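You operate a simulated robot arm through the tools that you are given. There is no shell and no other tool. Be economical: measure what you need, move in short steps, check, and stop when the job is done.

The job below is to be done with a simulated robot arm. You get a single attempt, and the scene is never put back.

TASK
Put the yellow bottle from the middle of the wooden work top in the inside of the long white tray. Press the down button two times. Switch the charger switch off. Shut the vacuum door. Switch the vacuum switch on. Push the left door of the desk cupboard shut. Shut the press tray. Take the tall white jar and put it on the top of the drain board. Put the table refill bottle from the pump end of the wooden work top on top of the blue case. Put the grey jar on the middle of the wooden work top away on the shelf under the wooden work top. Take the wipes carton that expires first from the middle of the wooden work top and leave it on top of the flat white box there. Put the red-top bottle on the middle of the wooden work top away in the teal tray. Put the curl tall beige bottle from the top of the steel bench on the middle of the wooden work top and the gloss tall beige bottle on the orange mat on the desk. The order is free. Set down upright: yellow bottle, tall white jar, refill bottle, grey jar, wipes carton, red-top bottle, tall beige bottle.

Only the result counts: the job must be done as asked and must still hold three seconds after the hand-in. Knocking over, shifting, dropping, spilling or breaking anything else fails it.

THE ROBOT
A 7-joint arm with a vacuum gripper on a trunk, on a base that drives. Base frame: it is fixed to the floor where the robot stands at the start and does not move with it; the origin is under the middle of the robot, x ahead of it, y to its left, z up. Readings come in mm, degrees, newtons and seconds.
With the tool pointing down near the work surface it reaches from about 140 to 820 mm from the robot's upright axis, wherever it stands. Its first joint turns from -166.0 to 166.0 degrees. Places, roughly: blue case (18x14x5 cm) [-2500, 500, 900]; charger switch [-4000, 1700, 800]; down button [-3100, 1000, 900]; inside of the long white tray [400, 2000, 900]; left door of the desk cupboard [-3600, -800, 500]; middle of the wooden work top [500, 500, 900]; orange mat on the desk [-3800, -100, 900]; press tray [-4000, -700, 900]; shelf under the wooden work top [600, 600, 300]; tall beige bottle [-500, 3000, 1000]; tall white jar [-2250, -2000, 1000]; teal tray [100, 3300, 900]; top of the drain board [0, -2000, 900]; vacuum door [-3800, 2000, 600]; vacuum switch [-3900, 2300, 600]. Payload 1.88 kg.
Tool frame: the origin (TCP) lies in the middle of the cups' lips, and z points out of the cups. The gripper has 1 cup of 32 mm across, covering 32 by 32 mm (tool x, y); the bellows give 14 mm. With the vacuum on, a cup seals on a smooth face that it is pressed against (1 to 4 N); it does not hold porous or soft things. The pull reaches 41 N.
Orientation is told as [roll, pitch, yaw] about the base's x, y, z axes, in that order, counted from this pose: with the cups facing straight down, the tool's x points along the base's -x, its y along +y and its z along -z.

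THE INTERFACE
- The arm moves only by the tool play_rows. Its argument "motion" is a list of rows, each a list of 7 numbers: the vacuum: 1 switches it on, 0 off, then the shift along the tool's x, y, z in mm, then the turn, a rotation vector about the tool's x, y, z in degrees. In form: [[suction, x, y, z, wx, wy, wz], ...]. A call has 1 to 10 rows; each row is the pose to reach, as a shift and turn from the pose commanded when the call began, along the tool's axes at that moment. A row lasts 0.2 s, in which the tool goes at most 50 mm and 8.6 degrees; a call with a longer step from one row to the next is refused whole, and so is a gripper value outside its range. Where a pose cannot be reached the arm comes as near as it can. A force on the tool above 40 N (or 10 N above the force at the start of the call, whichever is more), or a blocked arm, ends the call early, and 0.2 s more pass. The pull builds up within a second once a cup has sealed. Time passes only in rows, and 0.2 s behind the last, so rows that repeat a pose give it time. It gives the time, the measured TCP pose, the force on the tool (base axes) and the pull of the vacuum at its end, in the units of the frame above (readings bear some noise), with the torque about the TCP (base axes, N m) and any sound that the robot's microphone picked up, and new pictures: "pictures" is both (left out), scene, wrist or none.
- Cameras (640 x 400 px; columns grow to the right, rows downward): "scene" is now at [8.2, 143.2, 1552.2]; the picture's right is [-0.28, -0.96, 0.00], its down [-0.79, 0.23, -0.57] and it looks along [0.55, -0.16, -0.82] (base axes); focal length 214 px, centre (320, 200). "wrist" rides on the gripper at [82, 14, -216] in the tool frame; the picture's right is [-0.17, 0.99, 0.00], its down [-0.91, -0.15, -0.37] and it looks along [-0.37, -0.06, 0.93] (tool axes); focal length 243 px, centre (320, 200). There is no depth. A picture from a camera that has moved, and an enlarged one, comes with that camera's place and axes in the base frame and with its lens.
- move_column(by): slides the trunk up (or, below 0, down) by that many mm; the arm and the scene camera ride with it, the base frame stays. It gives what a move gives, with no picture.
- base_move(legs): drives the robot by 1 to 6 legs, each [ahead, left, turn to the left] in mm, mm and degrees, along the robot's own axes; the way and the turn of a leg run together, so that a leg with both is an arc; at most 1500 mm and 180 degrees a leg. The arm and the cameras ride along, it lands a little off, and it stops where it bumps. It gives what a move gives, and a new picture of the scene camera.
- turn_head(pan, tilt): turns the head with the scene camera to pan (to the left, within 155 degrees either way) and tilt (down, from -29 to 69), counted from straight ahead of the robot. It gives what a move gives, and a new picture of the scene camera.
- close_up(camera, box): a new picture of the part [left, top, right, bottom] of that camera's present view, enlarged. The clock stands still meanwhile.
- job_done(): hands the job in; it is judged then, once.

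Work in short steps. Places have to be worked out from the pictures, the camera data and where the tool is seen: move nearer, look again, correct. Check each grasp and each placing, and mend what went wrong. You have 546 turns and 360 pictures in all, those below and enlarged ones among them. Switch the vacuum off and draw the arm clear of the work before you hand the job in, unless the task says otherwise; then end with one line.

The tools are called after "Request:" by a JSON object that holds its "method" and its "body". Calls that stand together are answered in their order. play_rows: Moves the arm, as the interface text tells. Its arguments: {"type":"object","properties":{"motion":{"type":"array"},"pictures":{"type":"string","enum":["both","scene","wrist","none"]}},"required":["motion"]} The other tools are called the same way: move_column (by) slides the trunk up or down; base_move (legs) drives the base; turn_head (pan, tilt) turns the head that bears the scene camera; close_up (camera, box) takes an enlarged picture of a part of a camera's view; job_done () hands the job in.

At the start:

```text
time: 0.0
tcp_pos: [366.3, 138.1, 1210.1]
tcp_rot: [0.1, 0.0, 0.1]
contact_force: [0.8, 0.6, -0.4]
moment: [0.03, -0.01, -0.02]
pull: 0.0
trunk travel left (down, up): [-525.0, 65.0]
robot x, y, heading: [-2.3, 1.1, 0.1]
head pan, tilt: [-16.5, 55.3]
```

scene: 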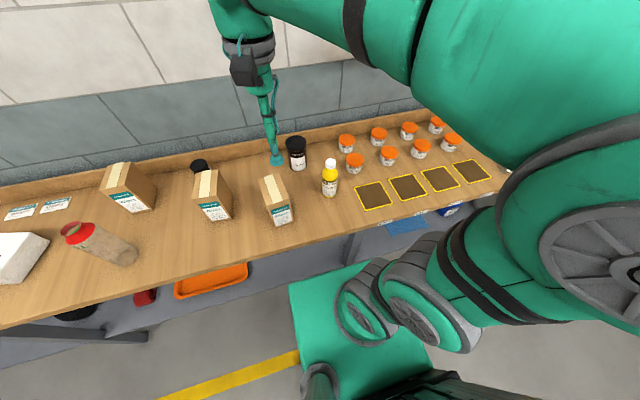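
wrist: 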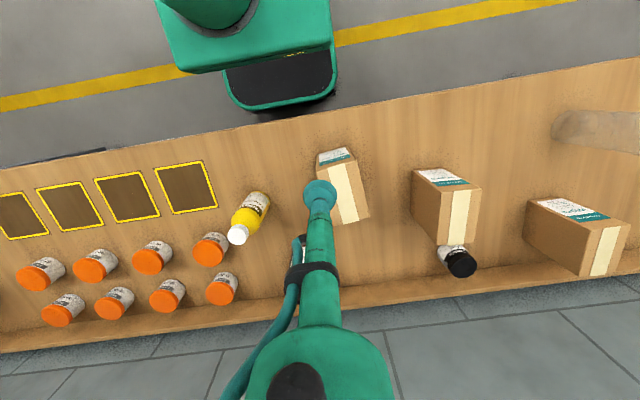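

The first view shows the wooden work top with three cartons, the yellow bottle, two black-lid jars, a red-top bottle lying on its side(?) and a flat white box. I take enlarged views to read labels.

Request:
{"method": "close_up", "body": {"camera": "scene", "box": [0, 130, 240, 280]}}

Request:
{"method": "close_up", "body": {"camera": "scene", "box": [180, 110, 360, 230]}}

```text
2.67 times, centred on (120, 205) of scene
camera zoom: at [8.2, 143.2, 1552.2], right [-0.28, -0.96, 0.0], down [-0.79, 0.23, -0.57], along [0.55, -0.16, -0.82], focal length 572 px, centre (853, 187)
```

zoom: 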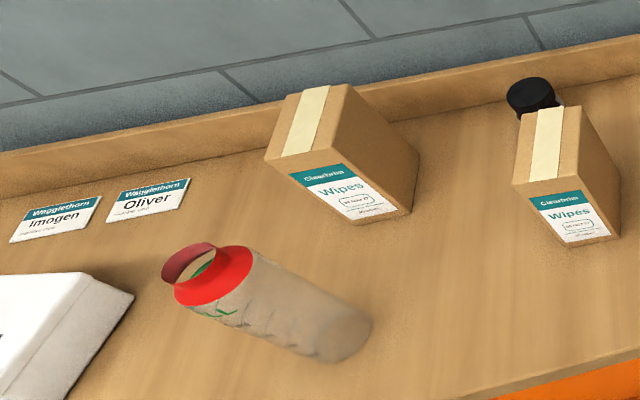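

```text
3.33 times, centred on (270, 170) of scene
camera zoom: at [8.2, 143.2, 1552.2], right [-0.28, -0.96, 0.0], down [-0.79, 0.23, -0.57], along [0.55, -0.16, -0.82], focal length 715 px, centre (487, 300)
```

zoom: 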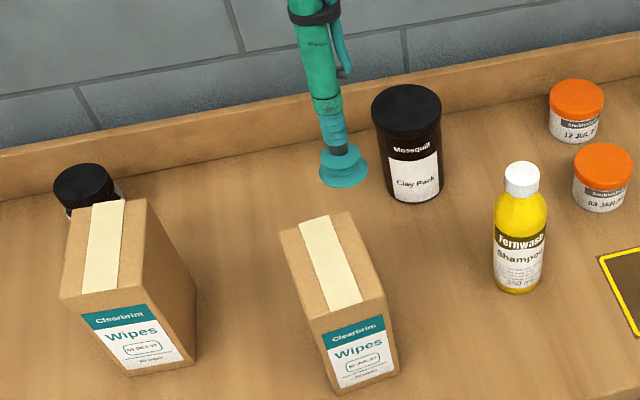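

Dates are too small; I zoom further on each label.

Request:
{"method": "close_up", "body": {"camera": "scene", "box": [108, 188, 156, 218]}}

Request:
{"method": "close_up", "body": {"camera": "scene", "box": [196, 192, 244, 222]}}

Request:
{"method": "close_up", "body": {"camera": "scene", "box": [260, 196, 308, 226]}}

Request:
{"method": "turn_head", "body": {"pan": 40, "tilt": 40}}

```text
13.33 times, centred on (132, 203) of scene
camera zoom: at [8.2, 143.2, 1552.2], right [-0.28, -0.96, 0.0], down [-0.79, 0.23, -0.57], along [0.55, -0.16, -0.82], focal length 2860 px, centre (2827, 160)
```

zoom: 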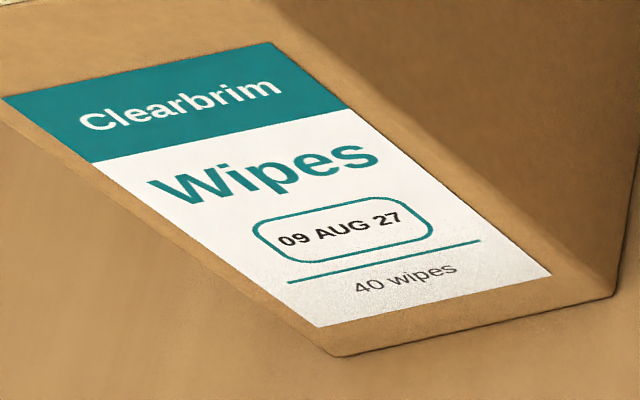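

```text
13.33 times, centred on (220, 207) of scene
camera zoom: at [8.2, 143.2, 1552.2], right [-0.28, -0.96, 0.0], down [-0.79, 0.23, -0.57], along [0.55, -0.16, -0.82], focal length 2860 px, centre (1653, 107)
```

zoom: 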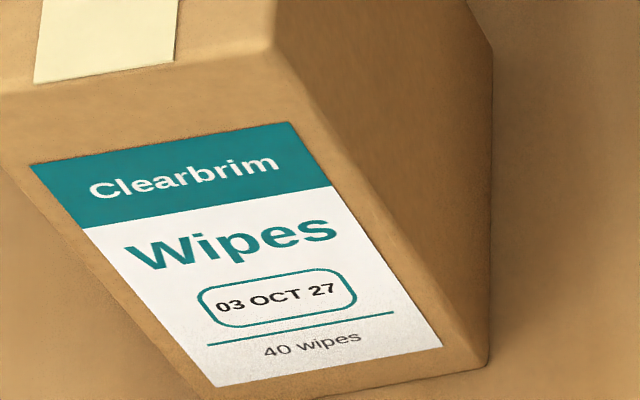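

```text
13.33 times, centred on (284, 211) of scene
camera zoom: at [8.2, 143.2, 1552.2], right [-0.28, -0.96, 0.0], down [-0.79, 0.23, -0.57], along [0.55, -0.16, -0.82], focal length 2860 px, centre (800, 53)
```

zoom: 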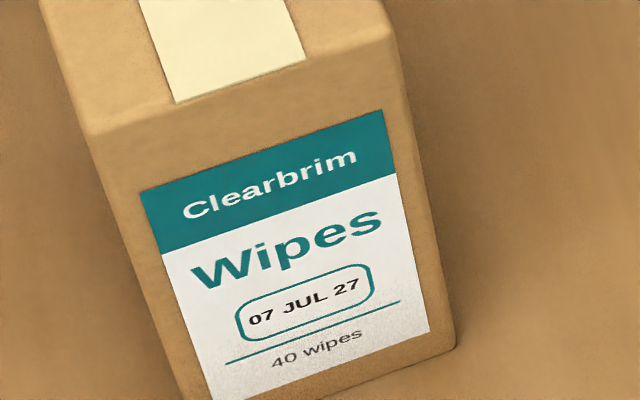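

```text
time: 1.3
tcp_pos: [365.3, 138.4, 1210.0]
tcp_rot: [0.1, -0.1, 0.1]
contact_force: [-0.8, -0.1, 0.3]
moment: [0.0, 0.01, 0.0]
pull: 0.1
trunk travel left (down, up): [-525.0, 65.0]
robot x, y, heading: [0.7, -1.0, -0.2]
head pan, tilt: [40.0, 40.0]
camera scene: at [4.5, 218.2, 1573.2], right [0.64, -0.77, 0.0], down [-0.49, -0.41, -0.77], along [0.59, 0.49, -0.64], focal length 214 px, centre (320, 200)
```

scene: 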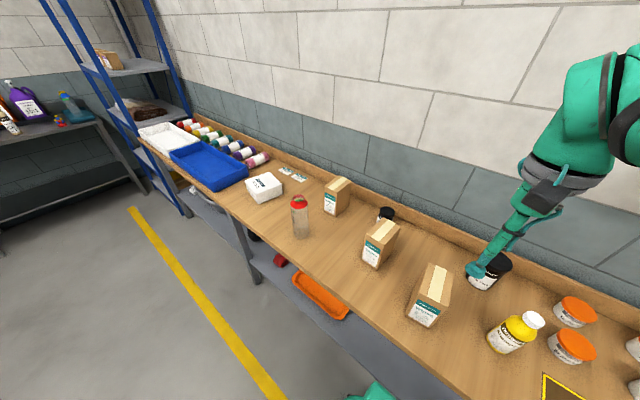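

07 JUL 27 is the earliest carton. I zoom on the middle of the work top and the steel bench end.

Request:
{"method": "close_up", "body": {"camera": "scene", "box": [240, 160, 400, 260]}}

Request:
{"method": "close_up", "body": {"camera": "scene", "box": [0, 60, 280, 235]}}

Request:
{"method": "turn_head", "body": {"pan": -60, "tilt": 40}}

```text
4.00 times, centred on (320, 210) of scene
camera zoom: at [4.5, 218.2, 1573.2], right [0.64, -0.77, 0.0], down [-0.49, -0.41, -0.77], along [0.59, 0.49, -0.64], focal length 858 px, centre (320, 160)
```

zoom: 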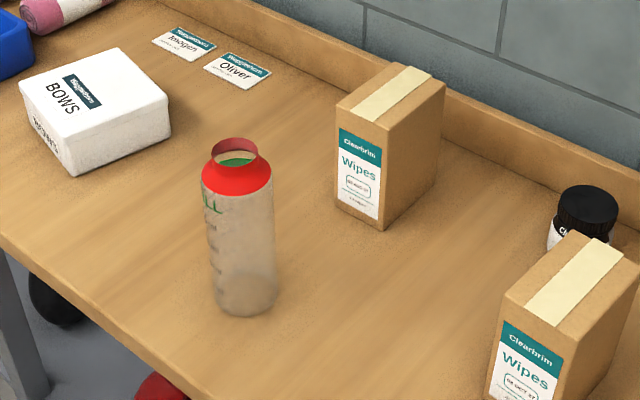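

```text
2.29 times, centred on (140, 148) of scene
camera zoom: at [4.5, 218.2, 1573.2], right [0.64, -0.77, 0.0], down [-0.49, -0.41, -0.77], along [0.59, 0.49, -0.64], focal length 490 px, centre (731, 320)
```

zoom: 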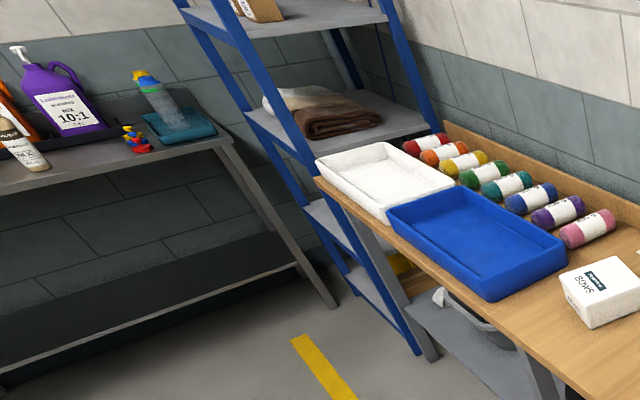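

```text
time: 3.0
tcp_pos: [365.3, 137.6, 1210.6]
tcp_rot: [0.0, 0.0, 0.0]
contact_force: [-0.5, 0.3, 0.2]
moment: [0.0, 0.0, -0.01]
pull: 0.0
trunk travel left (down, up): [-525.0, 65.0]
robot x, y, heading: [2.2, -0.7, -0.1]
head pan, tilt: [-60.0, 40.0]
camera scene: at [-18.2, 90.0, 1573.2], right [-0.87, -0.5, 0.0], down [-0.32, 0.56, -0.77], along [0.38, -0.66, -0.64], focal length 214 px, centre (320, 200)
```

scene: 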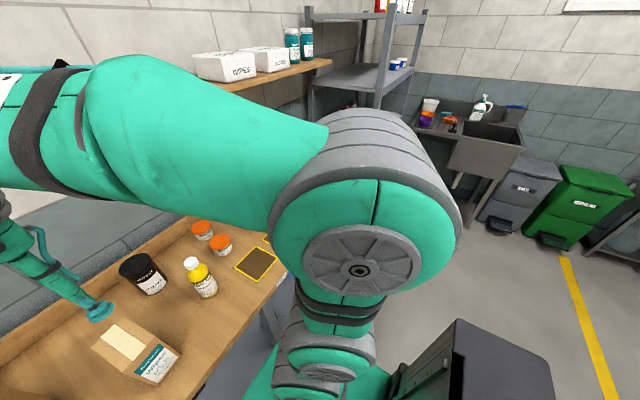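

I check the two candidate grey jars with the wrist camera and turn the head back toward the middle.

Request:
{"method": "close_up", "body": {"camera": "wrist", "box": [400, 150, 520, 290]}}

Request:
{"method": "turn_head", "body": {"pan": 10, "tilt": 50}}

```text
2.86 times, centred on (460, 220) of wrist
camera zoom: at [283.2, 151.6, 1425.8], right [0.17, 0.99, 0.0], down [0.91, -0.15, 0.37], along [0.37, -0.06, -0.93], focal length 693 px, centre (-80, 143)
```

zoom: 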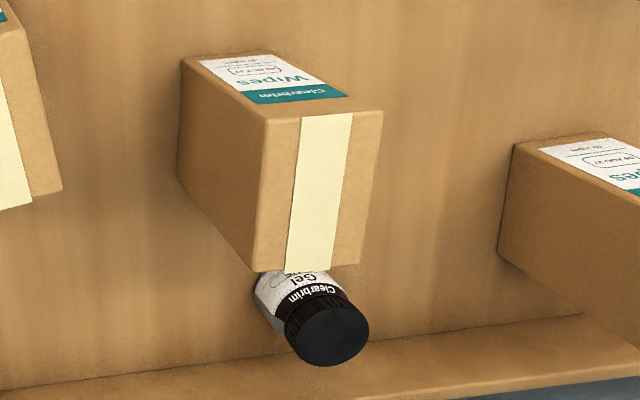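

```text
time: 4.4
tcp_pos: [366.1, 138.8, 1211.0]
tcp_rot: [0.2, 0.0, 0.0]
contact_force: [0.0, 1.0, 0.1]
moment: [0.01, 0.0, -0.03]
pull: 0.0
trunk travel left (down, up): [-525.0, 65.0]
robot x, y, heading: [-0.1, 1.4, -0.1]
head pan, tilt: [10.0, 50.0]
camera scene: at [15.1, 176.9, 1559.1], right [0.17, -0.98, 0.0], down [-0.75, -0.13, -0.64], along [0.63, 0.11, -0.77], focal length 214 px, centre (320, 200)
```

scene: 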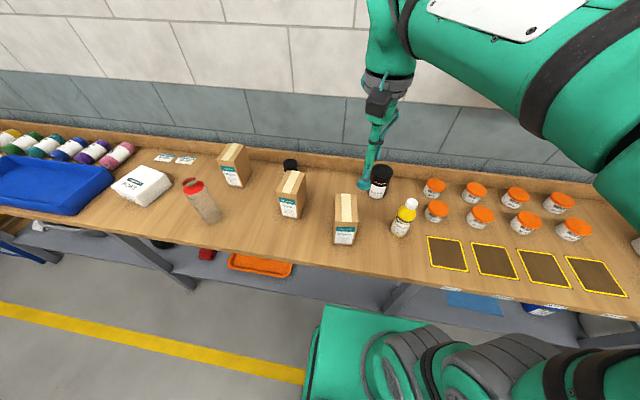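

The jar behind the second carton ("Clearbrim Gel") looks grey-bodied; the other is black. I estimate carton 3's top centre at (456,168,1013) and move above it to check.

Request:
{"method": "play_rows", "body": {"motion": [[0, -30, 10, 30, 0, 0, 0], [0, -60, 20, 60, 0, 0, 0], [0, -90, 30, 95, 0, 0, 0], [0, -90, 30, 140, 0, 0, 0]]}}

```text
time: 5.4
tcp_pos: [457.3, 168.6, 1071.6]
tcp_rot: [0.0, 0.1, 0.0]
contact_force: [0.5, -0.3, 0.1]
moment: [0.04, 0.04, 0.01]
pull: 0.1
trunk travel left (down, up): [-525.0, 65.0]
robot x, y, heading: [-1.2, 0.0, -0.3]
head pan, tilt: [10.0, 50.0]
camera scene: at [15.4, 177.1, 1559.1], right [0.17, -0.98, 0.0], down [-0.75, -0.13, -0.64], along [0.63, 0.11, -0.77], focal length 214 px, centre (320, 200)
camera wrist: at [374.2, 182.1, 1285.9], right [0.17, 0.99, 0.0], down [0.91, -0.15, 0.37], along [0.37, -0.06, -0.93], focal length 243 px, centre (320, 200)
```

scene: 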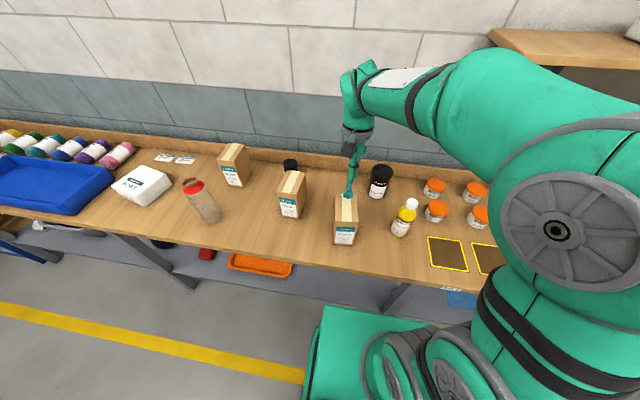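
wrist: 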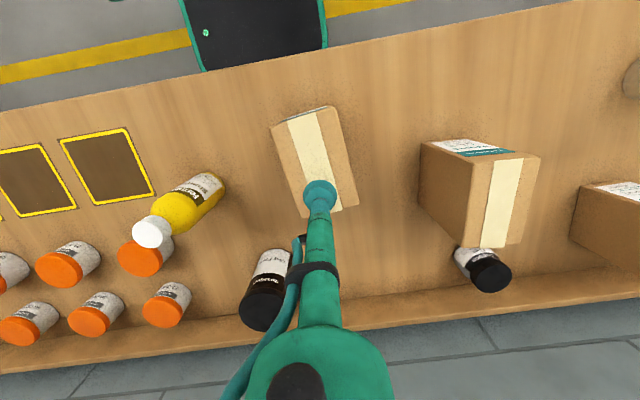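

The cup is ~12 mm too far back; I shift to the top's centre and lower with the vacuum on.

Request:
{"method": "play_rows", "body": {"motion": [[1, 12, -1, 20, 0, 0, 0], [1, 12, -1, 40, 0, 0, 0], [1, 12, -1, 52, 0, 0, 0], [1, 12, -1, 58, 0, 0, 0], [1, 12, -1, 58, 0, 0, 0]], "pictures": "none"}}

```text
time: 6.6
tcp_pos: [446.5, 167.4, 1014.5]
tcp_rot: [0.1, -0.3, 0.0]
contact_force: [3.7, 0.3, 35.3]
moment: [-0.02, -0.01, -0.24]
pull: 40.7
trunk travel left (down, up): [-525.0, 65.0]
robot x, y, heading: [-4.3, 1.6, -0.1]
head pan, tilt: [10.0, 50.0]
```

Sealed (pull 40.7). I lift and retract toward the robot.

Request:
{"method": "play_rows", "body": {"motion": [[1, 0, 0, -15, 0, 0, 0], [1, 0, 0, -50, 0, 0, 0], [1, 0, 0, -100, 0, 0, 0], [1, 40, 0, -120, 0, 0, 0], [1, 85, 0, -130, 0, 0, 0], [1, 130, 0, -130, 0, 0, 0], [1, 175, 0, -130, 0, 0, 0], [1, 175, 0, -130, 0, 0, 0]]}}

```text
time: 8.4
tcp_pos: [268.8, 167.2, 1141.9]
tcp_rot: [0.0, 0.1, 0.0]
contact_force: [-0.3, 0.7, -4.2]
moment: [0.0, -0.03, 0.01]
pull: 40.3
trunk travel left (down, up): [-525.0, 65.0]
robot x, y, heading: [-1.3, 0.4, 0.3]
head pan, tilt: [10.0, 50.0]
camera scene: at [14.9, 176.8, 1559.1], right [0.17, -0.98, 0.0], down [-0.75, -0.13, -0.64], along [0.63, 0.11, -0.77], focal length 214 px, centre (320, 200)
camera wrist: at [185.8, 181.0, 1357.8], right [0.17, 0.99, 0.0], down [0.91, -0.15, 0.37], along [0.37, -0.06, -0.93], focal length 243 px, centre (320, 200)
```

scene: 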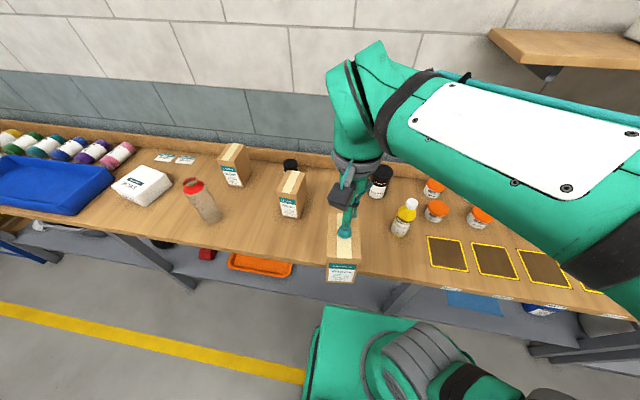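
wrist: 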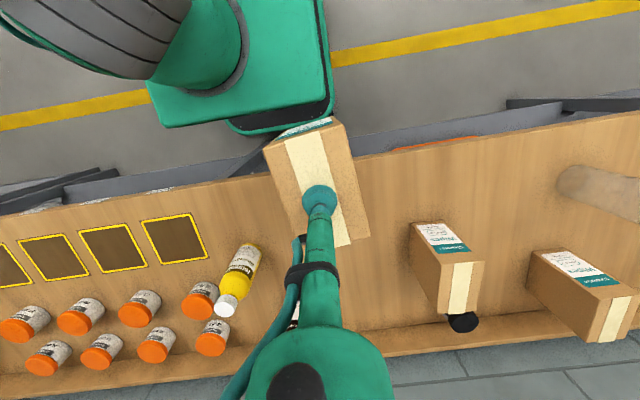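

Carton hangs fine. I drive left 800 mm.

Request:
{"method": "base_move", "body": {"legs": [[0, 800, 0]]}}

```text
time: 12.8
tcp_pos: [265.2, 975.8, 1141.5]
tcp_rot: [0.0, 0.0, 0.5]
contact_force: [-0.3, 0.9, -4.7]
moment: [0.0, -0.02, 0.02]
pull: 40.8
trunk travel left (down, up): [-525.0, 65.0]
robot x, y, heading: [-2.2, 809.3, 0.7]
head pan, tilt: [10.0, 50.0]
camera scene: at [10.3, 983.4, 1559.0], right [0.18, -0.98, 0.0], down [-0.75, -0.14, -0.64], along [0.63, 0.12, -0.77], focal length 214 px, centre (320, 200)
```

scene: 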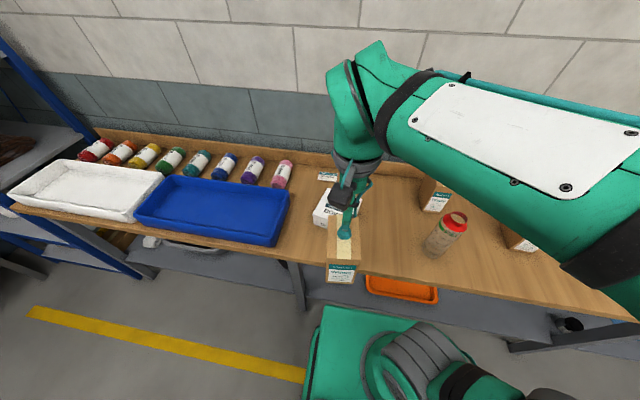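

I look through the wrist camera for the white box.

Request:
{"method": "close_up", "body": {"camera": "wrist", "box": [0, 0, 640, 400]}}

Request:
{"method": "close_up", "body": {"camera": "scene", "box": [290, 150, 390, 230]}}

```text
1.00 times, centred on (320, 200) of wrist
camera zoom: at [181.5, 989.1, 1357.8], right [0.16, 0.99, 0.0], down [0.92, -0.15, 0.37], along [0.37, -0.06, -0.93], focal length 243 px, centre (320, 200)
```

zoom: 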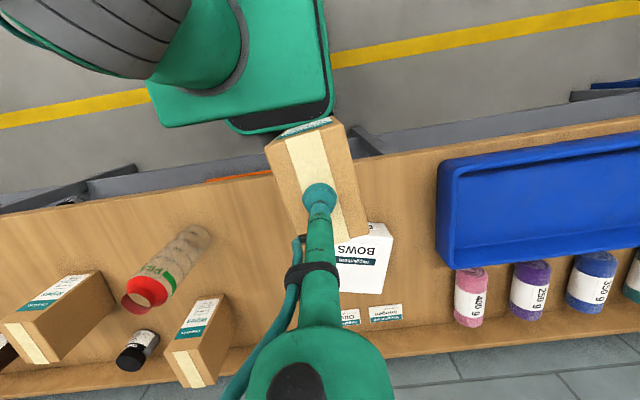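

```text
5.00 times, centred on (340, 190) of scene
camera zoom: at [10.3, 983.4, 1559.0], right [0.18, -0.98, 0.0], down [-0.75, -0.14, -0.64], along [0.63, 0.12, -0.77], focal length 1072 px, centre (220, 250)
```

zoom: 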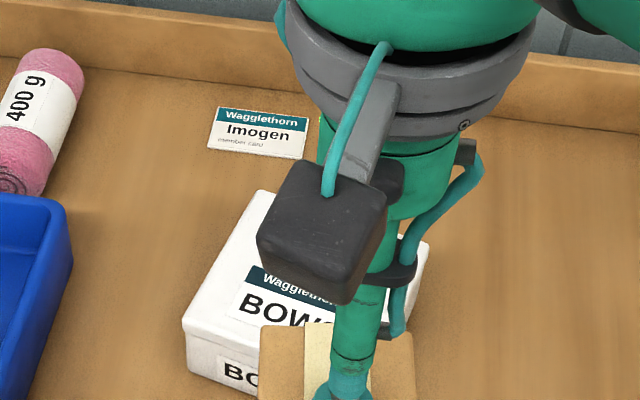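

The box centre is around (525,1011), top about z 905. I carry the carton above it, still high, and check.

Request:
{"method": "play_rows", "body": {"motion": [[1, -40, 6, 0, 0, 0, 0], [1, -85, 12, 0, 0, 0, 0], [1, -130, 18, 0, 0, 0, 0], [1, -175, 24, 0, 0, 0, 0], [1, -220, 30, 0, 0, 0, 0], [1, -260, 35, 0, 0, 0, 0], [1, -260, 35, 20, 0, 0, 0]]}}

```text
time: 14.3
tcp_pos: [524.7, 1014.1, 1122.6]
tcp_rot: [0.0, 0.1, 0.6]
contact_force: [0.4, -0.2, -4.9]
moment: [-0.02, -0.04, 0.03]
pull: 41.0
trunk travel left (down, up): [-525.0, 65.0]
robot x, y, heading: [-1.1, 809.2, 0.7]
head pan, tilt: [10.0, 50.0]
camera scene: at [10.7, 983.4, 1559.1], right [0.18, -0.98, 0.0], down [-0.75, -0.14, -0.64], along [0.63, 0.12, -0.77], focal length 214 px, centre (320, 200)
camera wrist: at [441.2, 1025.6, 1337.9], right [0.16, 0.99, 0.0], down [0.92, -0.15, 0.38], along [0.37, -0.06, -0.93], focal length 243 px, centre (320, 200)
```

scene: 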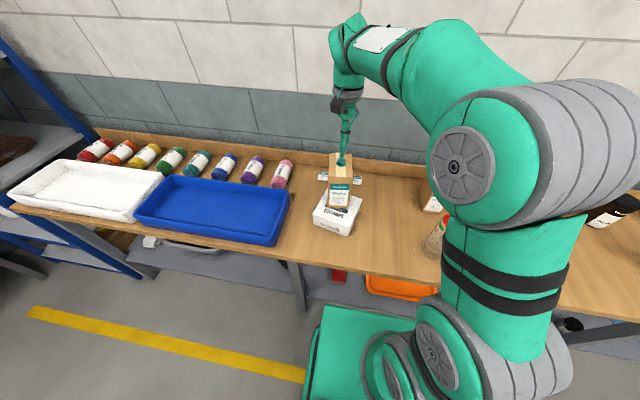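
wrist: 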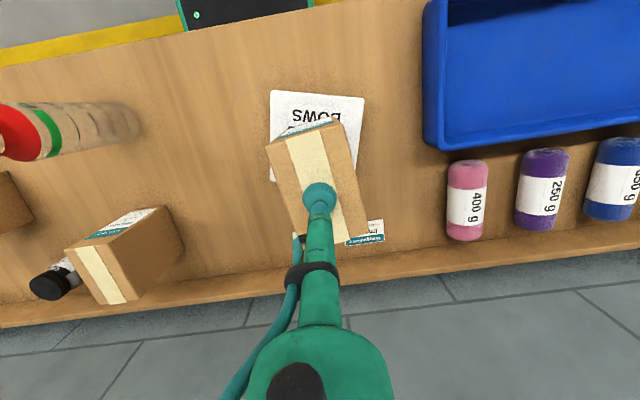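

The box centre is about (505,1009). I shift 20 mm back and lower in small steps watching force.

Request:
{"method": "play_rows", "body": {"motion": [[1, 20, -4, 10, 0, 0, 0], [1, 20, -4, 30, 0, 0, 0], [1, 20, -4, 36, 0, 0, 0], [1, 20, -4, 40, 0, 0, 0]], "pictures": "none"}}

Request:
{"method": "play_rows", "body": {"motion": [[1, 0, 0, 4, 0, 0, 0], [1, 0, 0, 8, 0, 0, 0]], "pictures": "scene"}}

```text
time: 15.3
tcp_pos: [504.9, 1008.7, 1086.2]
tcp_rot: [0.2, -0.6, 0.4]
contact_force: [9.0, 0.8, 33.5]
moment: [-0.03, 0.24, -0.1]
pull: 40.7
trunk travel left (down, up): [-525.0, 65.0]
robot x, y, heading: [-0.7, 811.4, 0.7]
head pan, tilt: [10.0, 50.0]
```

```text
time: 15.8
tcp_pos: [505.8, 1008.9, 1084.2]
tcp_rot: [0.3, -0.8, 0.5]
contact_force: [-2.3, -1.7, 11.5]
moment: [-0.07, 0.17, -0.13]
pull: 40.3
trunk travel left (down, up): [-525.0, 65.0]
robot x, y, heading: [-7.2, 808.8, 0.6]
head pan, tilt: [10.0, 50.0]
stopped in row 2: the force on the tool passed its limit (the readings are from after the stop); the commanded pose is now the measured one
camera scene: at [9.0, 982.7, 1558.6], right [0.18, -0.98, 0.0], down [-0.75, -0.14, -0.64], along [0.63, 0.12, -0.77], focal length 214 px, centre (320, 200)
```

scene: 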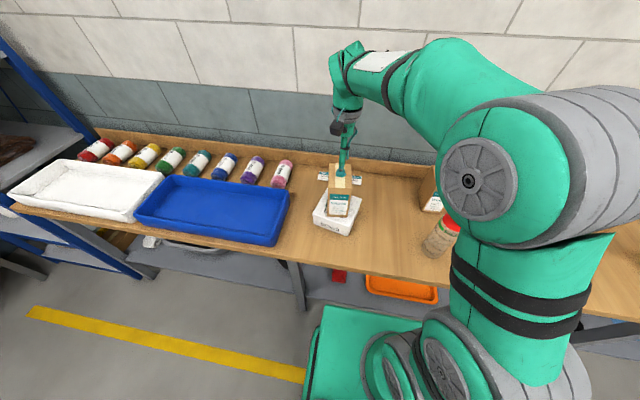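

The carton is firmly on the box (contact force). I release and lift.

Request:
{"method": "play_rows", "body": {"motion": [[0, 0, 0, 0, 0, 0, 0], [0, 0, 0, 0, 0, 0, 0], [0, 0, 0, -10, 0, 0, 0], [0, 0, 0, -40, 0, 0, 0], [0, 0, 0, -90, 0, 0, 0], [0, 0, 0, -130, 0, 0, 0]]}}

```text
time: 17.2
tcp_pos: [504.1, 1010.0, 1214.4]
tcp_rot: [0.2, -0.6, 0.5]
contact_force: [-0.6, 0.1, -0.2]
moment: [0.01, -0.01, -0.01]
pull: 0.1
trunk travel left (down, up): [-525.0, 65.0]
robot x, y, heading: [-3.3, 808.4, 0.6]
head pan, tilt: [10.0, 50.0]
camera scene: at [10.3, 983.4, 1559.0], right [0.18, -0.98, 0.0], down [-0.75, -0.14, -0.64], along [0.63, 0.12, -0.77], focal length 214 px, centre (320, 200)
camera wrist: at [420.1, 1022.4, 1428.5], right [0.16, 0.99, 0.0], down [0.91, -0.15, 0.38], along [0.38, -0.06, -0.92], focal length 243 px, centre (320, 200)
```

scene: 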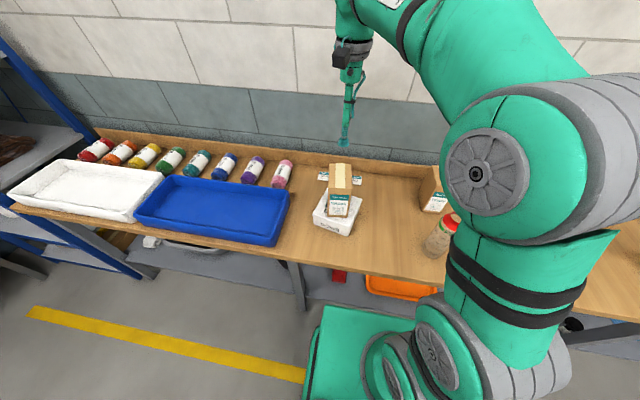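
wrist: 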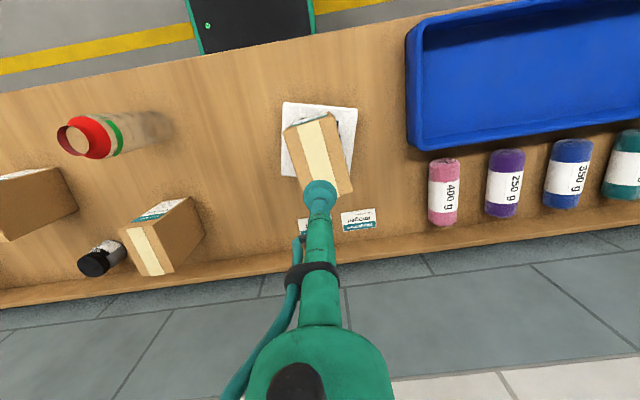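

Carton is on the box. Now the red-top bottle: zoom in on its top.

Request:
{"method": "close_up", "body": {"camera": "wrist", "box": [40, 90, 200, 190]}}

Request:
{"method": "close_up", "body": {"camera": "scene", "box": [400, 190, 480, 270]}}

```text
4.00 times, centred on (120, 140) of wrist
camera zoom: at [420.1, 1022.4, 1428.5], right [0.16, 0.99, 0.0], down [0.91, -0.15, 0.38], along [0.38, -0.06, -0.92], focal length 970 px, centre (1120, 440)
```

zoom: 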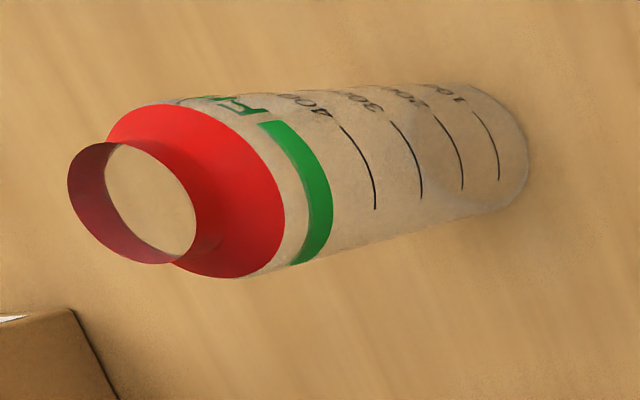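

```text
5.00 times, centred on (440, 230) of scene
camera zoom: at [10.3, 983.4, 1559.0], right [0.18, -0.98, 0.0], down [-0.75, -0.14, -0.64], along [0.63, 0.12, -0.77], focal length 1072 px, centre (-280, 50)
```

zoom: 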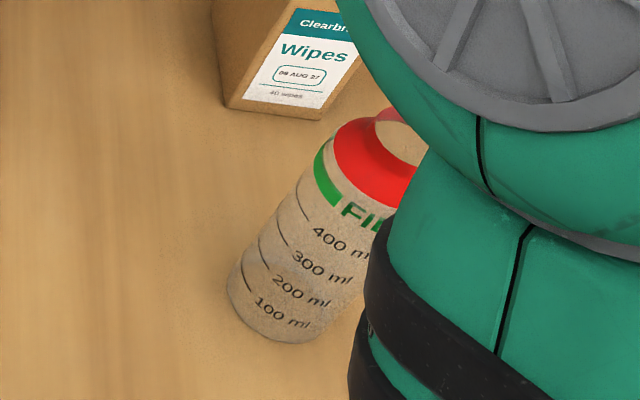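

The red-top bottle is open at the neck, so it must be held from the side; same for the grey jar under the bench. First I drive right to face the grey jar.

Request:
{"method": "base_move", "body": {"legs": [[0, -390, 0]]}}

Request:
{"method": "close_up", "body": {"camera": "wrist", "box": [0, 0, 640, 400]}}

```text
time: 19.6
tcp_pos: [508.4, 621.0, 1214.1]
tcp_rot: [0.2, -0.7, 0.4]
contact_force: [-0.3, 0.0, 0.3]
moment: [0.0, 0.01, 0.01]
pull: 0.0
trunk travel left (down, up): [-525.0, 65.0]
robot x, y, heading: [-3.2, 420.3, 0.4]
head pan, tilt: [10.0, 50.0]
camera scene: at [13.6, 595.9, 1559.1], right [0.18, -0.98, 0.0], down [-0.75, -0.14, -0.64], along [0.63, 0.11, -0.77], focal length 214 px, centre (320, 200)
```

scene: 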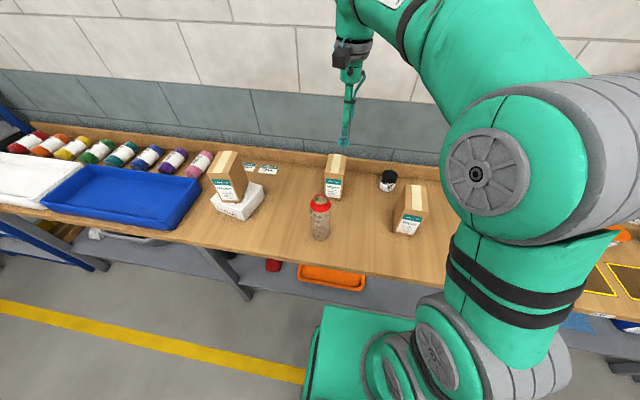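

```text
1.00 times, centred on (320, 200) of wrist
camera zoom: at [423.5, 633.3, 1428.4], right [0.16, 0.99, 0.01], down [0.91, -0.15, 0.38], along [0.38, -0.06, -0.92], focal length 243 px, centre (320, 200)
```

zoom: 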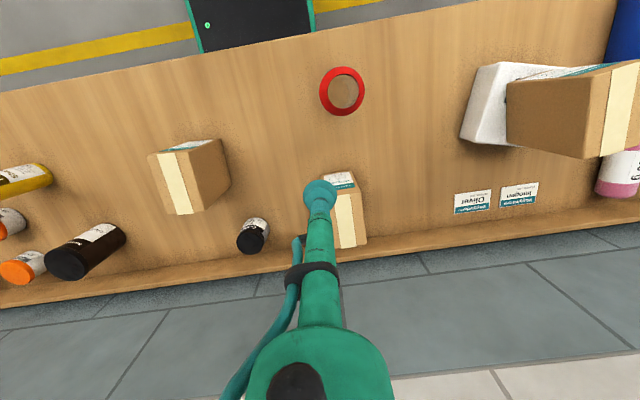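

The grey jar lid is near (704,426,~935). I move above it and look.

Request:
{"method": "play_rows", "body": {"motion": [[0, -28, -28, 20, 0, 0, 0], [0, -56, -56, 40, 0, 0, 0], [0, -84, -84, 60, 0, 0, 0], [0, -112, -112, 85, 0, 0, 0], [0, -140, -140, 110, 0, 0, 0], [0, -168, -168, 135, 0, 0, 0], [0, -196, -195, 160, 0, 0, 0], [0, -196, -195, 190, 0, 0, 0]]}}

```text
time: 21.4
tcp_pos: [707.2, 427.7, 1024.4]
tcp_rot: [0.1, -0.5, 0.3]
contact_force: [-0.1, -0.4, -1.0]
moment: [-0.01, 0.01, 0.0]
pull: 0.0
trunk travel left (down, up): [-525.0, 65.0]
robot x, y, heading: [0.8, 422.6, 0.4]
head pan, tilt: [10.0, 50.0]
camera scene: at [14.0, 595.8, 1559.1], right [0.18, -0.98, 0.0], down [-0.75, -0.14, -0.64], along [0.63, 0.11, -0.77], focal length 214 px, centre (320, 200)
camera wrist: at [622.6, 440.4, 1239.8], right [0.16, 0.99, 0.01], down [0.91, -0.15, 0.38], along [0.38, -0.06, -0.92], focal length 243 px, centre (320, 200)
```

scene: 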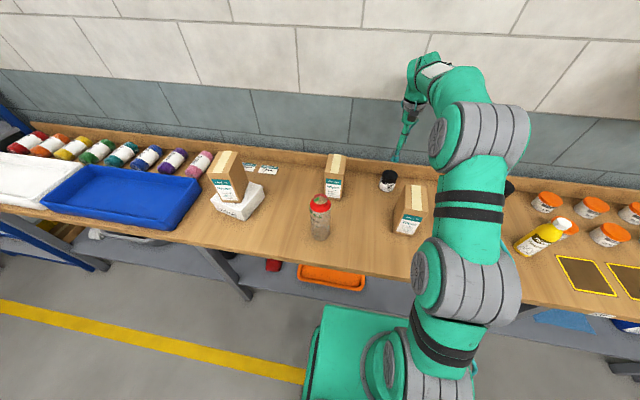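
wrist: 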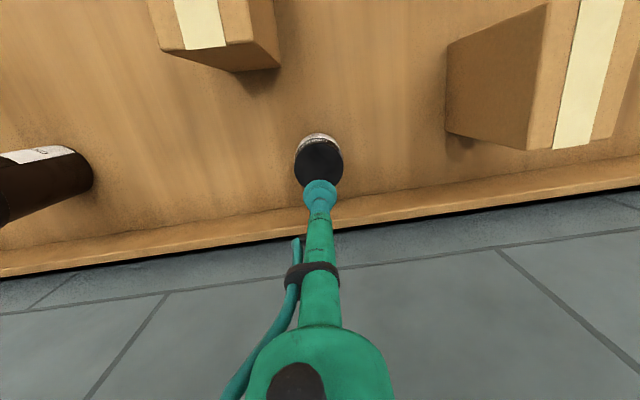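

The lid centre is near (697,430,940). I shift and lower with vacuum on.

Request:
{"method": "play_rows", "body": {"motion": [[1, 10, 2, 30, 0, 0, 0], [1, 10, 2, 60, 0, 0, 0], [1, 10, 2, 74, 0, 0, 0], [1, 10, 2, 80, 0, 0, 0], [1, 10, 2, 84, 0, 0, 0]], "pictures": "none"}}

```text
time: 22.6
tcp_pos: [698.2, 430.4, 946.8]
tcp_rot: [0.3, -1.1, 0.3]
contact_force: [0.4, 1.6, 31.5]
moment: [-0.03, 0.08, -0.05]
pull: 40.5
trunk travel left (down, up): [-525.0, 65.0]
robot x, y, heading: [-2.4, 419.8, 0.3]
head pan, tilt: [10.0, 50.0]
```

Sealed. I lift the jar and bring it to the clear front area around (390,520).

Request:
{"method": "play_rows", "body": {"motion": [[1, 0, 0, -20, 0, 0, 0], [1, 0, 0, -65, 0, 0, 0], [1, 0, 0, -110, 0, 0, 0], [1, 0, 15, -150, 0, 0, 0], [1, 40, 40, -150, 0, 0, 0], [1, 80, 65, -150, 0, 0, 0], [1, 125, 80, -150, 0, 0, 0], [1, 170, 85, -150, 0, 0, 0], [1, 215, 90, -150, 0, 0, 0], [1, 260, 90, -150, 0, 0, 0]], "pictures": "none"}}

Request:
{"method": "play_rows", "body": {"motion": [[1, 45, 0, 0, 0, 0, 0], [1, 45, 0, 40, 0, 0, 0], [1, 45, 0, 80, 0, 0, 0], [1, 45, 0, 105, 0, 0, 0]]}}

```text
time: 24.8
tcp_pos: [435.5, 519.2, 1087.2]
tcp_rot: [0.2, -0.6, 0.2]
contact_force: [1.0, 0.6, -2.9]
moment: [-0.01, 0.05, 0.03]
pull: 41.0
trunk travel left (down, up): [-525.0, 65.0]
robot x, y, heading: [-2.4, 420.0, 0.3]
head pan, tilt: [10.0, 50.0]
```

```text
time: 25.8
tcp_pos: [392.3, 520.3, 982.4]
tcp_rot: [0.2, -0.6, 0.3]
contact_force: [-0.1, 0.3, -1.7]
moment: [-0.01, 0.04, 0.02]
pull: 40.8
trunk travel left (down, up): [-525.0, 65.0]
robot x, y, heading: [-3.0, 416.3, 0.5]
head pan, tilt: [10.0, 50.0]
camera scene: at [13.7, 596.0, 1559.1], right [0.18, -0.98, 0.0], down [-0.75, -0.14, -0.64], along [0.63, 0.11, -0.77], focal length 214 px, centre (320, 200)
camera wrist: at [307.6, 532.3, 1197.8], right [0.16, 0.99, 0.01], down [0.91, -0.15, 0.38], along [0.38, -0.06, -0.92], focal length 243 px, centre (320, 200)
```

scene: 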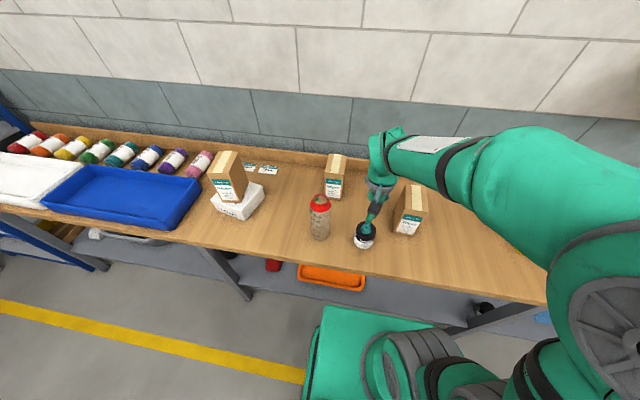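
wrist: 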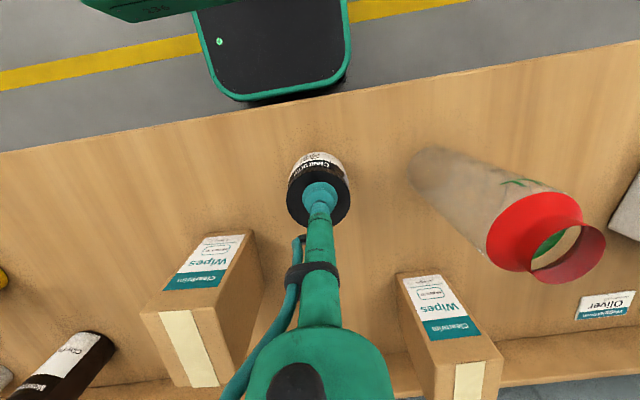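

I set the jar down near the front edge (x≈355) for a side re-grip.

Request:
{"method": "play_rows", "body": {"motion": [[1, 37, 0, 10, 0, 0, 0], [1, 37, 0, 25, 0, 0, 0], [1, 37, 0, 30, 0, 0, 0], [1, 37, 0, 33, 0, 0, 0], [1, 37, 0, 33, 0, 0, 0]], "pictures": "none"}}

```text
time: 27.0
tcp_pos: [354.5, 518.5, 948.7]
tcp_rot: [0.2, -0.6, 0.4]
contact_force: [0.0, 0.0, -2.3]
moment: [-0.01, 0.02, 0.0]
pull: 40.9
trunk travel left (down, up): [-525.0, 65.0]
robot x, y, heading: [-1.9, 416.5, 0.2]
head pan, tilt: [10.0, 50.0]
```

Not yet touching; I lower a bit more.

Request:
{"method": "play_rows", "body": {"motion": [[1, 0, 0, 3, 0, 0, 0], [1, 0, 0, 3, 0, 0, 0]], "pictures": "none"}}

Request:
{"method": "play_rows", "body": {"motion": [[1, 0, 0, 3, 0, 0, 0], [1, 0, 0, 3, 0, 0, 0]], "pictures": "none"}}

```text
time: 27.6
tcp_pos: [355.2, 519.1, 948.5]
tcp_rot: [0.2, -0.7, 0.3]
contact_force: [-2.4, 0.4, 18.2]
moment: [-0.1, 0.12, -0.04]
pull: 40.5
trunk travel left (down, up): [-525.0, 65.0]
robot x, y, heading: [-2.7, 416.2, 0.6]
head pan, tilt: [10.0, 50.0]
```

```text
time: 28.2
tcp_pos: [356.0, 518.2, 945.1]
tcp_rot: [0.3, -0.8, 0.3]
contact_force: [0.1, 1.5, 28.4]
moment: [-0.09, 0.12, -0.05]
pull: 40.7
trunk travel left (down, up): [-525.0, 65.0]
robot x, y, heading: [-0.3, 419.2, 0.4]
head pan, tilt: [10.0, 50.0]
```

It rests on the bench; release and rise.

Request:
{"method": "play_rows", "body": {"motion": [[0, 0, 0, 0, 0, 0, 0], [0, 0, 0, -3, 0, 0, 0], [0, 0, 0, -10, 0, 0, 0], [0, 0, 0, -50, 0, 0, 0], [0, 0, 0, -100, 0, 0, 0], [0, 0, 0, -150, 0, 0, 0]]}}

```text
time: 29.6
tcp_pos: [352.8, 518.4, 1094.9]
tcp_rot: [0.1, -0.5, 0.3]
contact_force: [0.2, 0.7, -0.5]
moment: [0.0, 0.02, -0.01]
pull: 0.0
trunk travel left (down, up): [-525.0, 65.0]
robot x, y, heading: [-1.1, 415.9, 0.5]
head pan, tilt: [10.0, 50.0]
camera scene: at [13.6, 596.0, 1559.0], right [0.18, -0.98, 0.0], down [-0.75, -0.14, -0.64], along [0.63, 0.11, -0.77], focal length 214 px, centre (320, 200)
camera wrist: at [268.3, 531.0, 1308.7], right [0.16, 0.99, 0.01], down [0.91, -0.15, 0.38], along [0.38, -0.06, -0.92], focal length 243 px, centre (320, 200)
```

scene: 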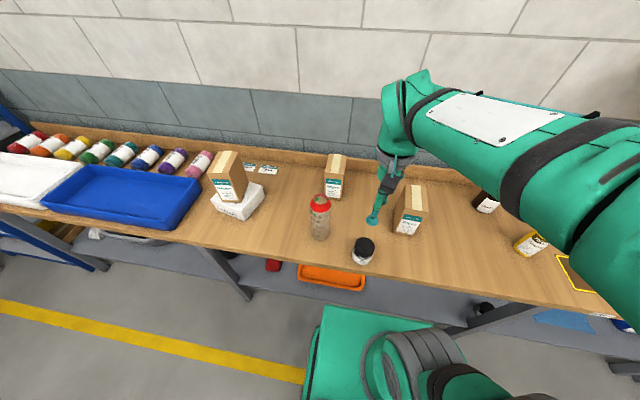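
wrist: 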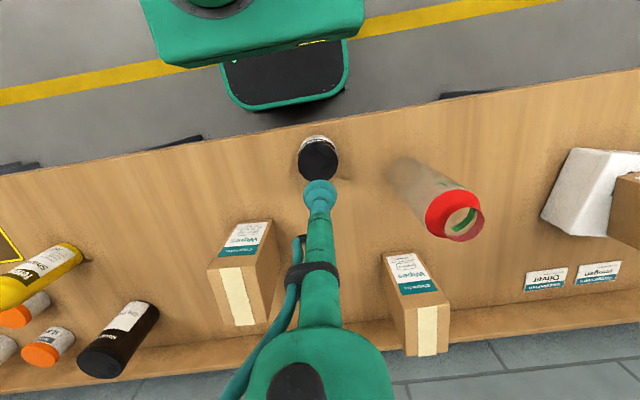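

I confirm the jar's colour and inspect the free shelf area beneath by a zoom.

Request:
{"method": "close_up", "body": {"camera": "scene", "box": [320, 220, 420, 290]}}

Request:
{"method": "close_up", "body": {"camera": "scene", "box": [200, 230, 500, 340]}}

```text
5.71 times, centred on (370, 255) of scene
camera zoom: at [13.6, 596.0, 1559.0], right [0.18, -0.98, 0.0], down [-0.75, -0.14, -0.64], along [0.63, 0.11, -0.77], focal length 1226 px, centre (34, -114)
```

zoom: 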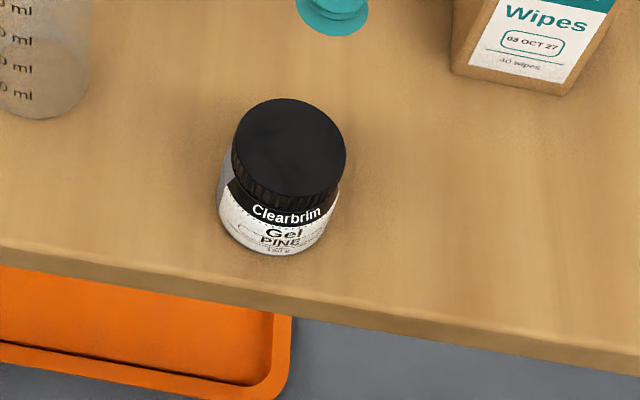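

```text
2.13 times, centred on (350, 285) of scene
camera zoom: at [13.6, 596.0, 1559.0], right [0.18, -0.98, 0.0], down [-0.75, -0.14, -0.64], along [0.63, 0.11, -0.77], focal length 458 px, centre (256, 19)
```

zoom: 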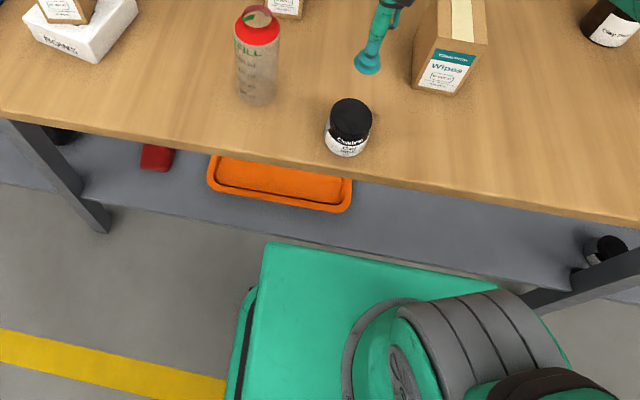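

The body is grey; this is the right jar. The shelf is free around (430,200) right of the orange tray. I back off 250 mm and spin the tool half a turn so the camera will be above when the tool is horizontal.

Request:
{"method": "base_move", "body": {"legs": [[-250, 0, 0]]}}

Request:
{"method": "play_rows", "body": {"motion": [[0, 0, 0, -10, 0, 0, 8.5], [0, 0, 0, -20, 0, 0, 17], [0, 0, 0, -30, 0, 0, 25.5], [0, 0, 0, -40, 0, 0, 34], [0, 0, 0, -40, 0, 0, 42.5], [0, 0, 0, -40, 0, 0, 51], [0, 0, 0, -40, 0, 0, 59.5], [0, 0, 0, -40, 0, 0, 68], [0, 0, 0, -40, 0, 0, 76.5], [0, 0, 0, -40, 0, 0, 85]], "pictures": "none"}}

Request:
{"method": "play_rows", "body": {"motion": [[0, 0, 0, 0, 0, 0, 8.5], [0, 0, 0, 0, 0, 0, 17], [0, 0, 0, 0, 0, 0, 25.5], [0, 0, 0, 0, 0, 0, 34], [0, 0, 0, 0, 0, 0, 42.5], [0, 0, 0, 0, 0, 0, 51], [0, 0, 0, 0, 0, 0, 59.5], [0, 0, 0, 0, 0, 0, 68], [0, 0, 0, 0, 0, 0, 76.5], [0, 0, 0, 0, 0, 0, 85]]}}

```text
time: 31.4
tcp_pos: [104.1, 516.9, 1094.2]
tcp_rot: [0.2, -0.7, 0.3]
contact_force: [-0.3, 0.0, 0.6]
moment: [-0.02, 0.0, -0.03]
pull: 0.1
trunk travel left (down, up): [-525.0, 65.0]
robot x, y, heading: [-249.8, 415.6, 0.2]
head pan, tilt: [10.0, 50.0]
camera scene: at [-235.1, 594.9, 1559.1], right [0.18, -0.98, 0.0], down [-0.75, -0.14, -0.64], along [0.63, 0.11, -0.77], focal length 214 px, centre (320, 200)
```

scene: 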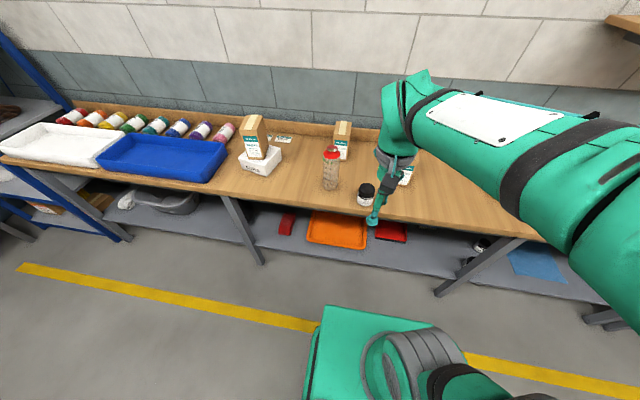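

```text
time: 33.6
tcp_pos: [103.7, 516.6, 1132.7]
tcp_rot: [0.6, 0.2, -84.9]
contact_force: [-0.1, -0.3, 0.5]
moment: [0.03, -0.01, 0.01]
pull: 0.1
trunk travel left (down, up): [-525.0, 65.0]
robot x, y, heading: [-245.6, 419.7, 0.2]
head pan, tilt: [10.0, 50.0]
```

```text
time: 35.8
tcp_pos: [103.3, 517.5, 1133.8]
tcp_rot: [-0.1, 0.6, -169.9]
contact_force: [0.2, 0.5, -0.1]
moment: [0.01, 0.01, 0.0]
pull: 0.1
trunk travel left (down, up): [-525.0, 65.0]
robot x, y, heading: [-251.6, 415.0, 0.1]
head pan, tilt: [10.0, 50.0]
camera scene: at [-235.0, 594.9, 1559.1], right [0.18, -0.98, 0.0], down [-0.75, -0.14, -0.64], along [0.63, 0.11, -0.77], focal length 214 px, centre (320, 200)
camera wrist: at [184.6, 517.0, 1350.1], right [0.01, -1.0, 0.0], down [-0.93, -0.01, 0.37], along [-0.37, 0.0, -0.93], focal length 243 px, centre (320, 200)
```

scene: 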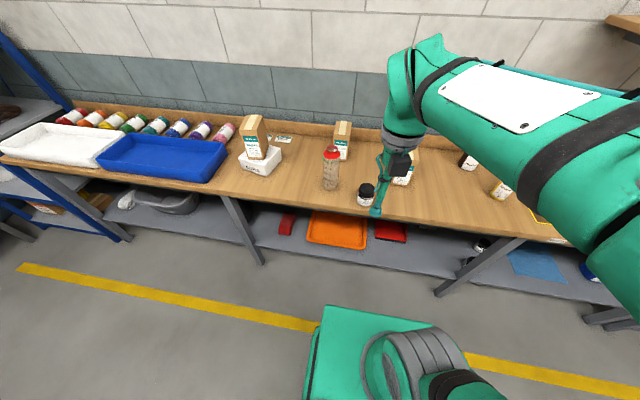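
wrist: 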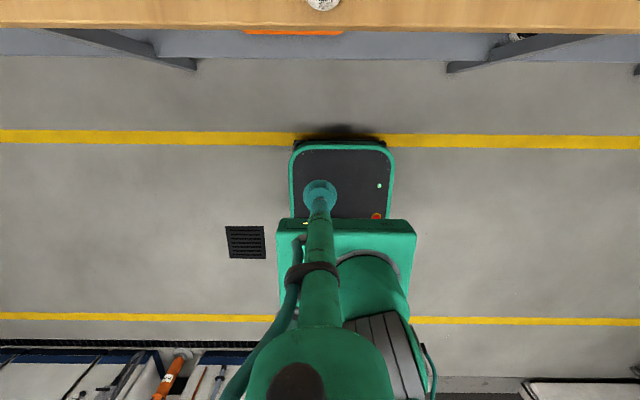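

Spin worked. I finish it to 180° and begin pitching the tool to horizontal.

Request:
{"method": "play_rows", "body": {"motion": [[0, 0, 0, 0, 0, 0, 8], [0, 0, 0, 0, 0, 0, 10]], "pictures": "none"}}

Request:
{"method": "play_rows", "body": {"motion": [[0, 0, 0, 0, 0, 8.5, 0], [0, 0, 0, 0, 0, 17, 0], [0, 0, 0, 0, 0, 25.5, 0], [0, 0, 0, 0, 0, 34, 0], [0, 0, 0, 0, 0, 42.5, 0], [0, 0, 0, 0, 0, 51, 0], [0, 0, 0, 0, 0, 59.5, 0], [0, 0, 0, 0, 0, 68, 0], [0, 0, 0, 0, 0, 76.5, 0], [0, 0, 0, 0, 0, 85, 0]]}}

```text
time: 36.4
tcp_pos: [104.5, 517.5, 1134.2]
tcp_rot: [-0.1, 0.5, -179.8]
contact_force: [-0.6, -0.5, -0.2]
moment: [-0.02, -0.03, -0.01]
pull: 0.2
trunk travel left (down, up): [-525.0, 65.0]
robot x, y, heading: [-250.0, 421.2, -0.2]
head pan, tilt: [10.0, 50.0]
```

```text
time: 37.1
tcp_pos: [155.5, 530.4, 1133.1]
tcp_rot: [6.2, 3.8, -179.5]
contact_force: [-0.2, -0.6, 0.0]
moment: [0.08, -0.09, -0.01]
pull: 0.1
out of reach, approached as far as the arm can: row 3
trunk travel left (down, up): [-525.0, 65.0]
robot x, y, heading: [-251.1, 417.7, 0.2]
head pan, tilt: [10.0, 50.0]
stopped in row 3: the arm was blocked; the commanded pose is now the measured one
camera scene: at [-236.0, 594.0, 1558.5], right [0.18, -0.98, 0.0], down [-0.75, -0.14, -0.64], along [0.63, 0.11, -0.77], focal length 214 px, centre (320, 200)
camera wrist: at [222.5, 541.6, 1353.1], right [-0.16, -0.98, 0.1], down [-0.94, 0.19, 0.29], along [-0.31, -0.04, -0.95], focal length 243 px, centre (320, 200)
```

scene: 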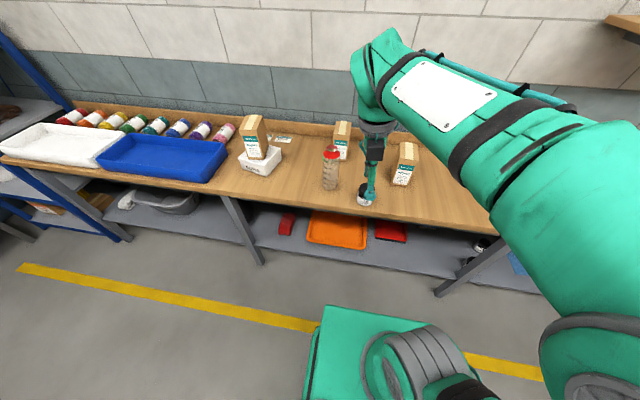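
wrist: 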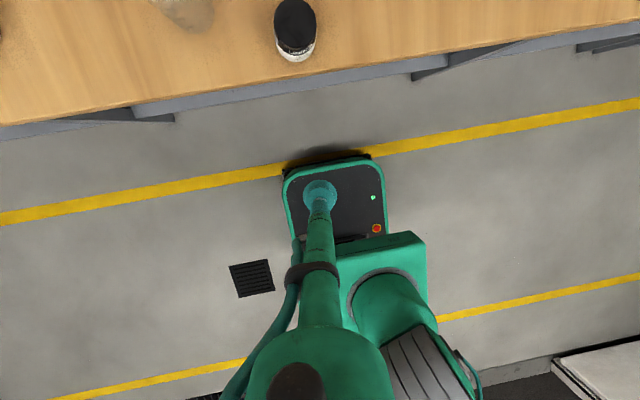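

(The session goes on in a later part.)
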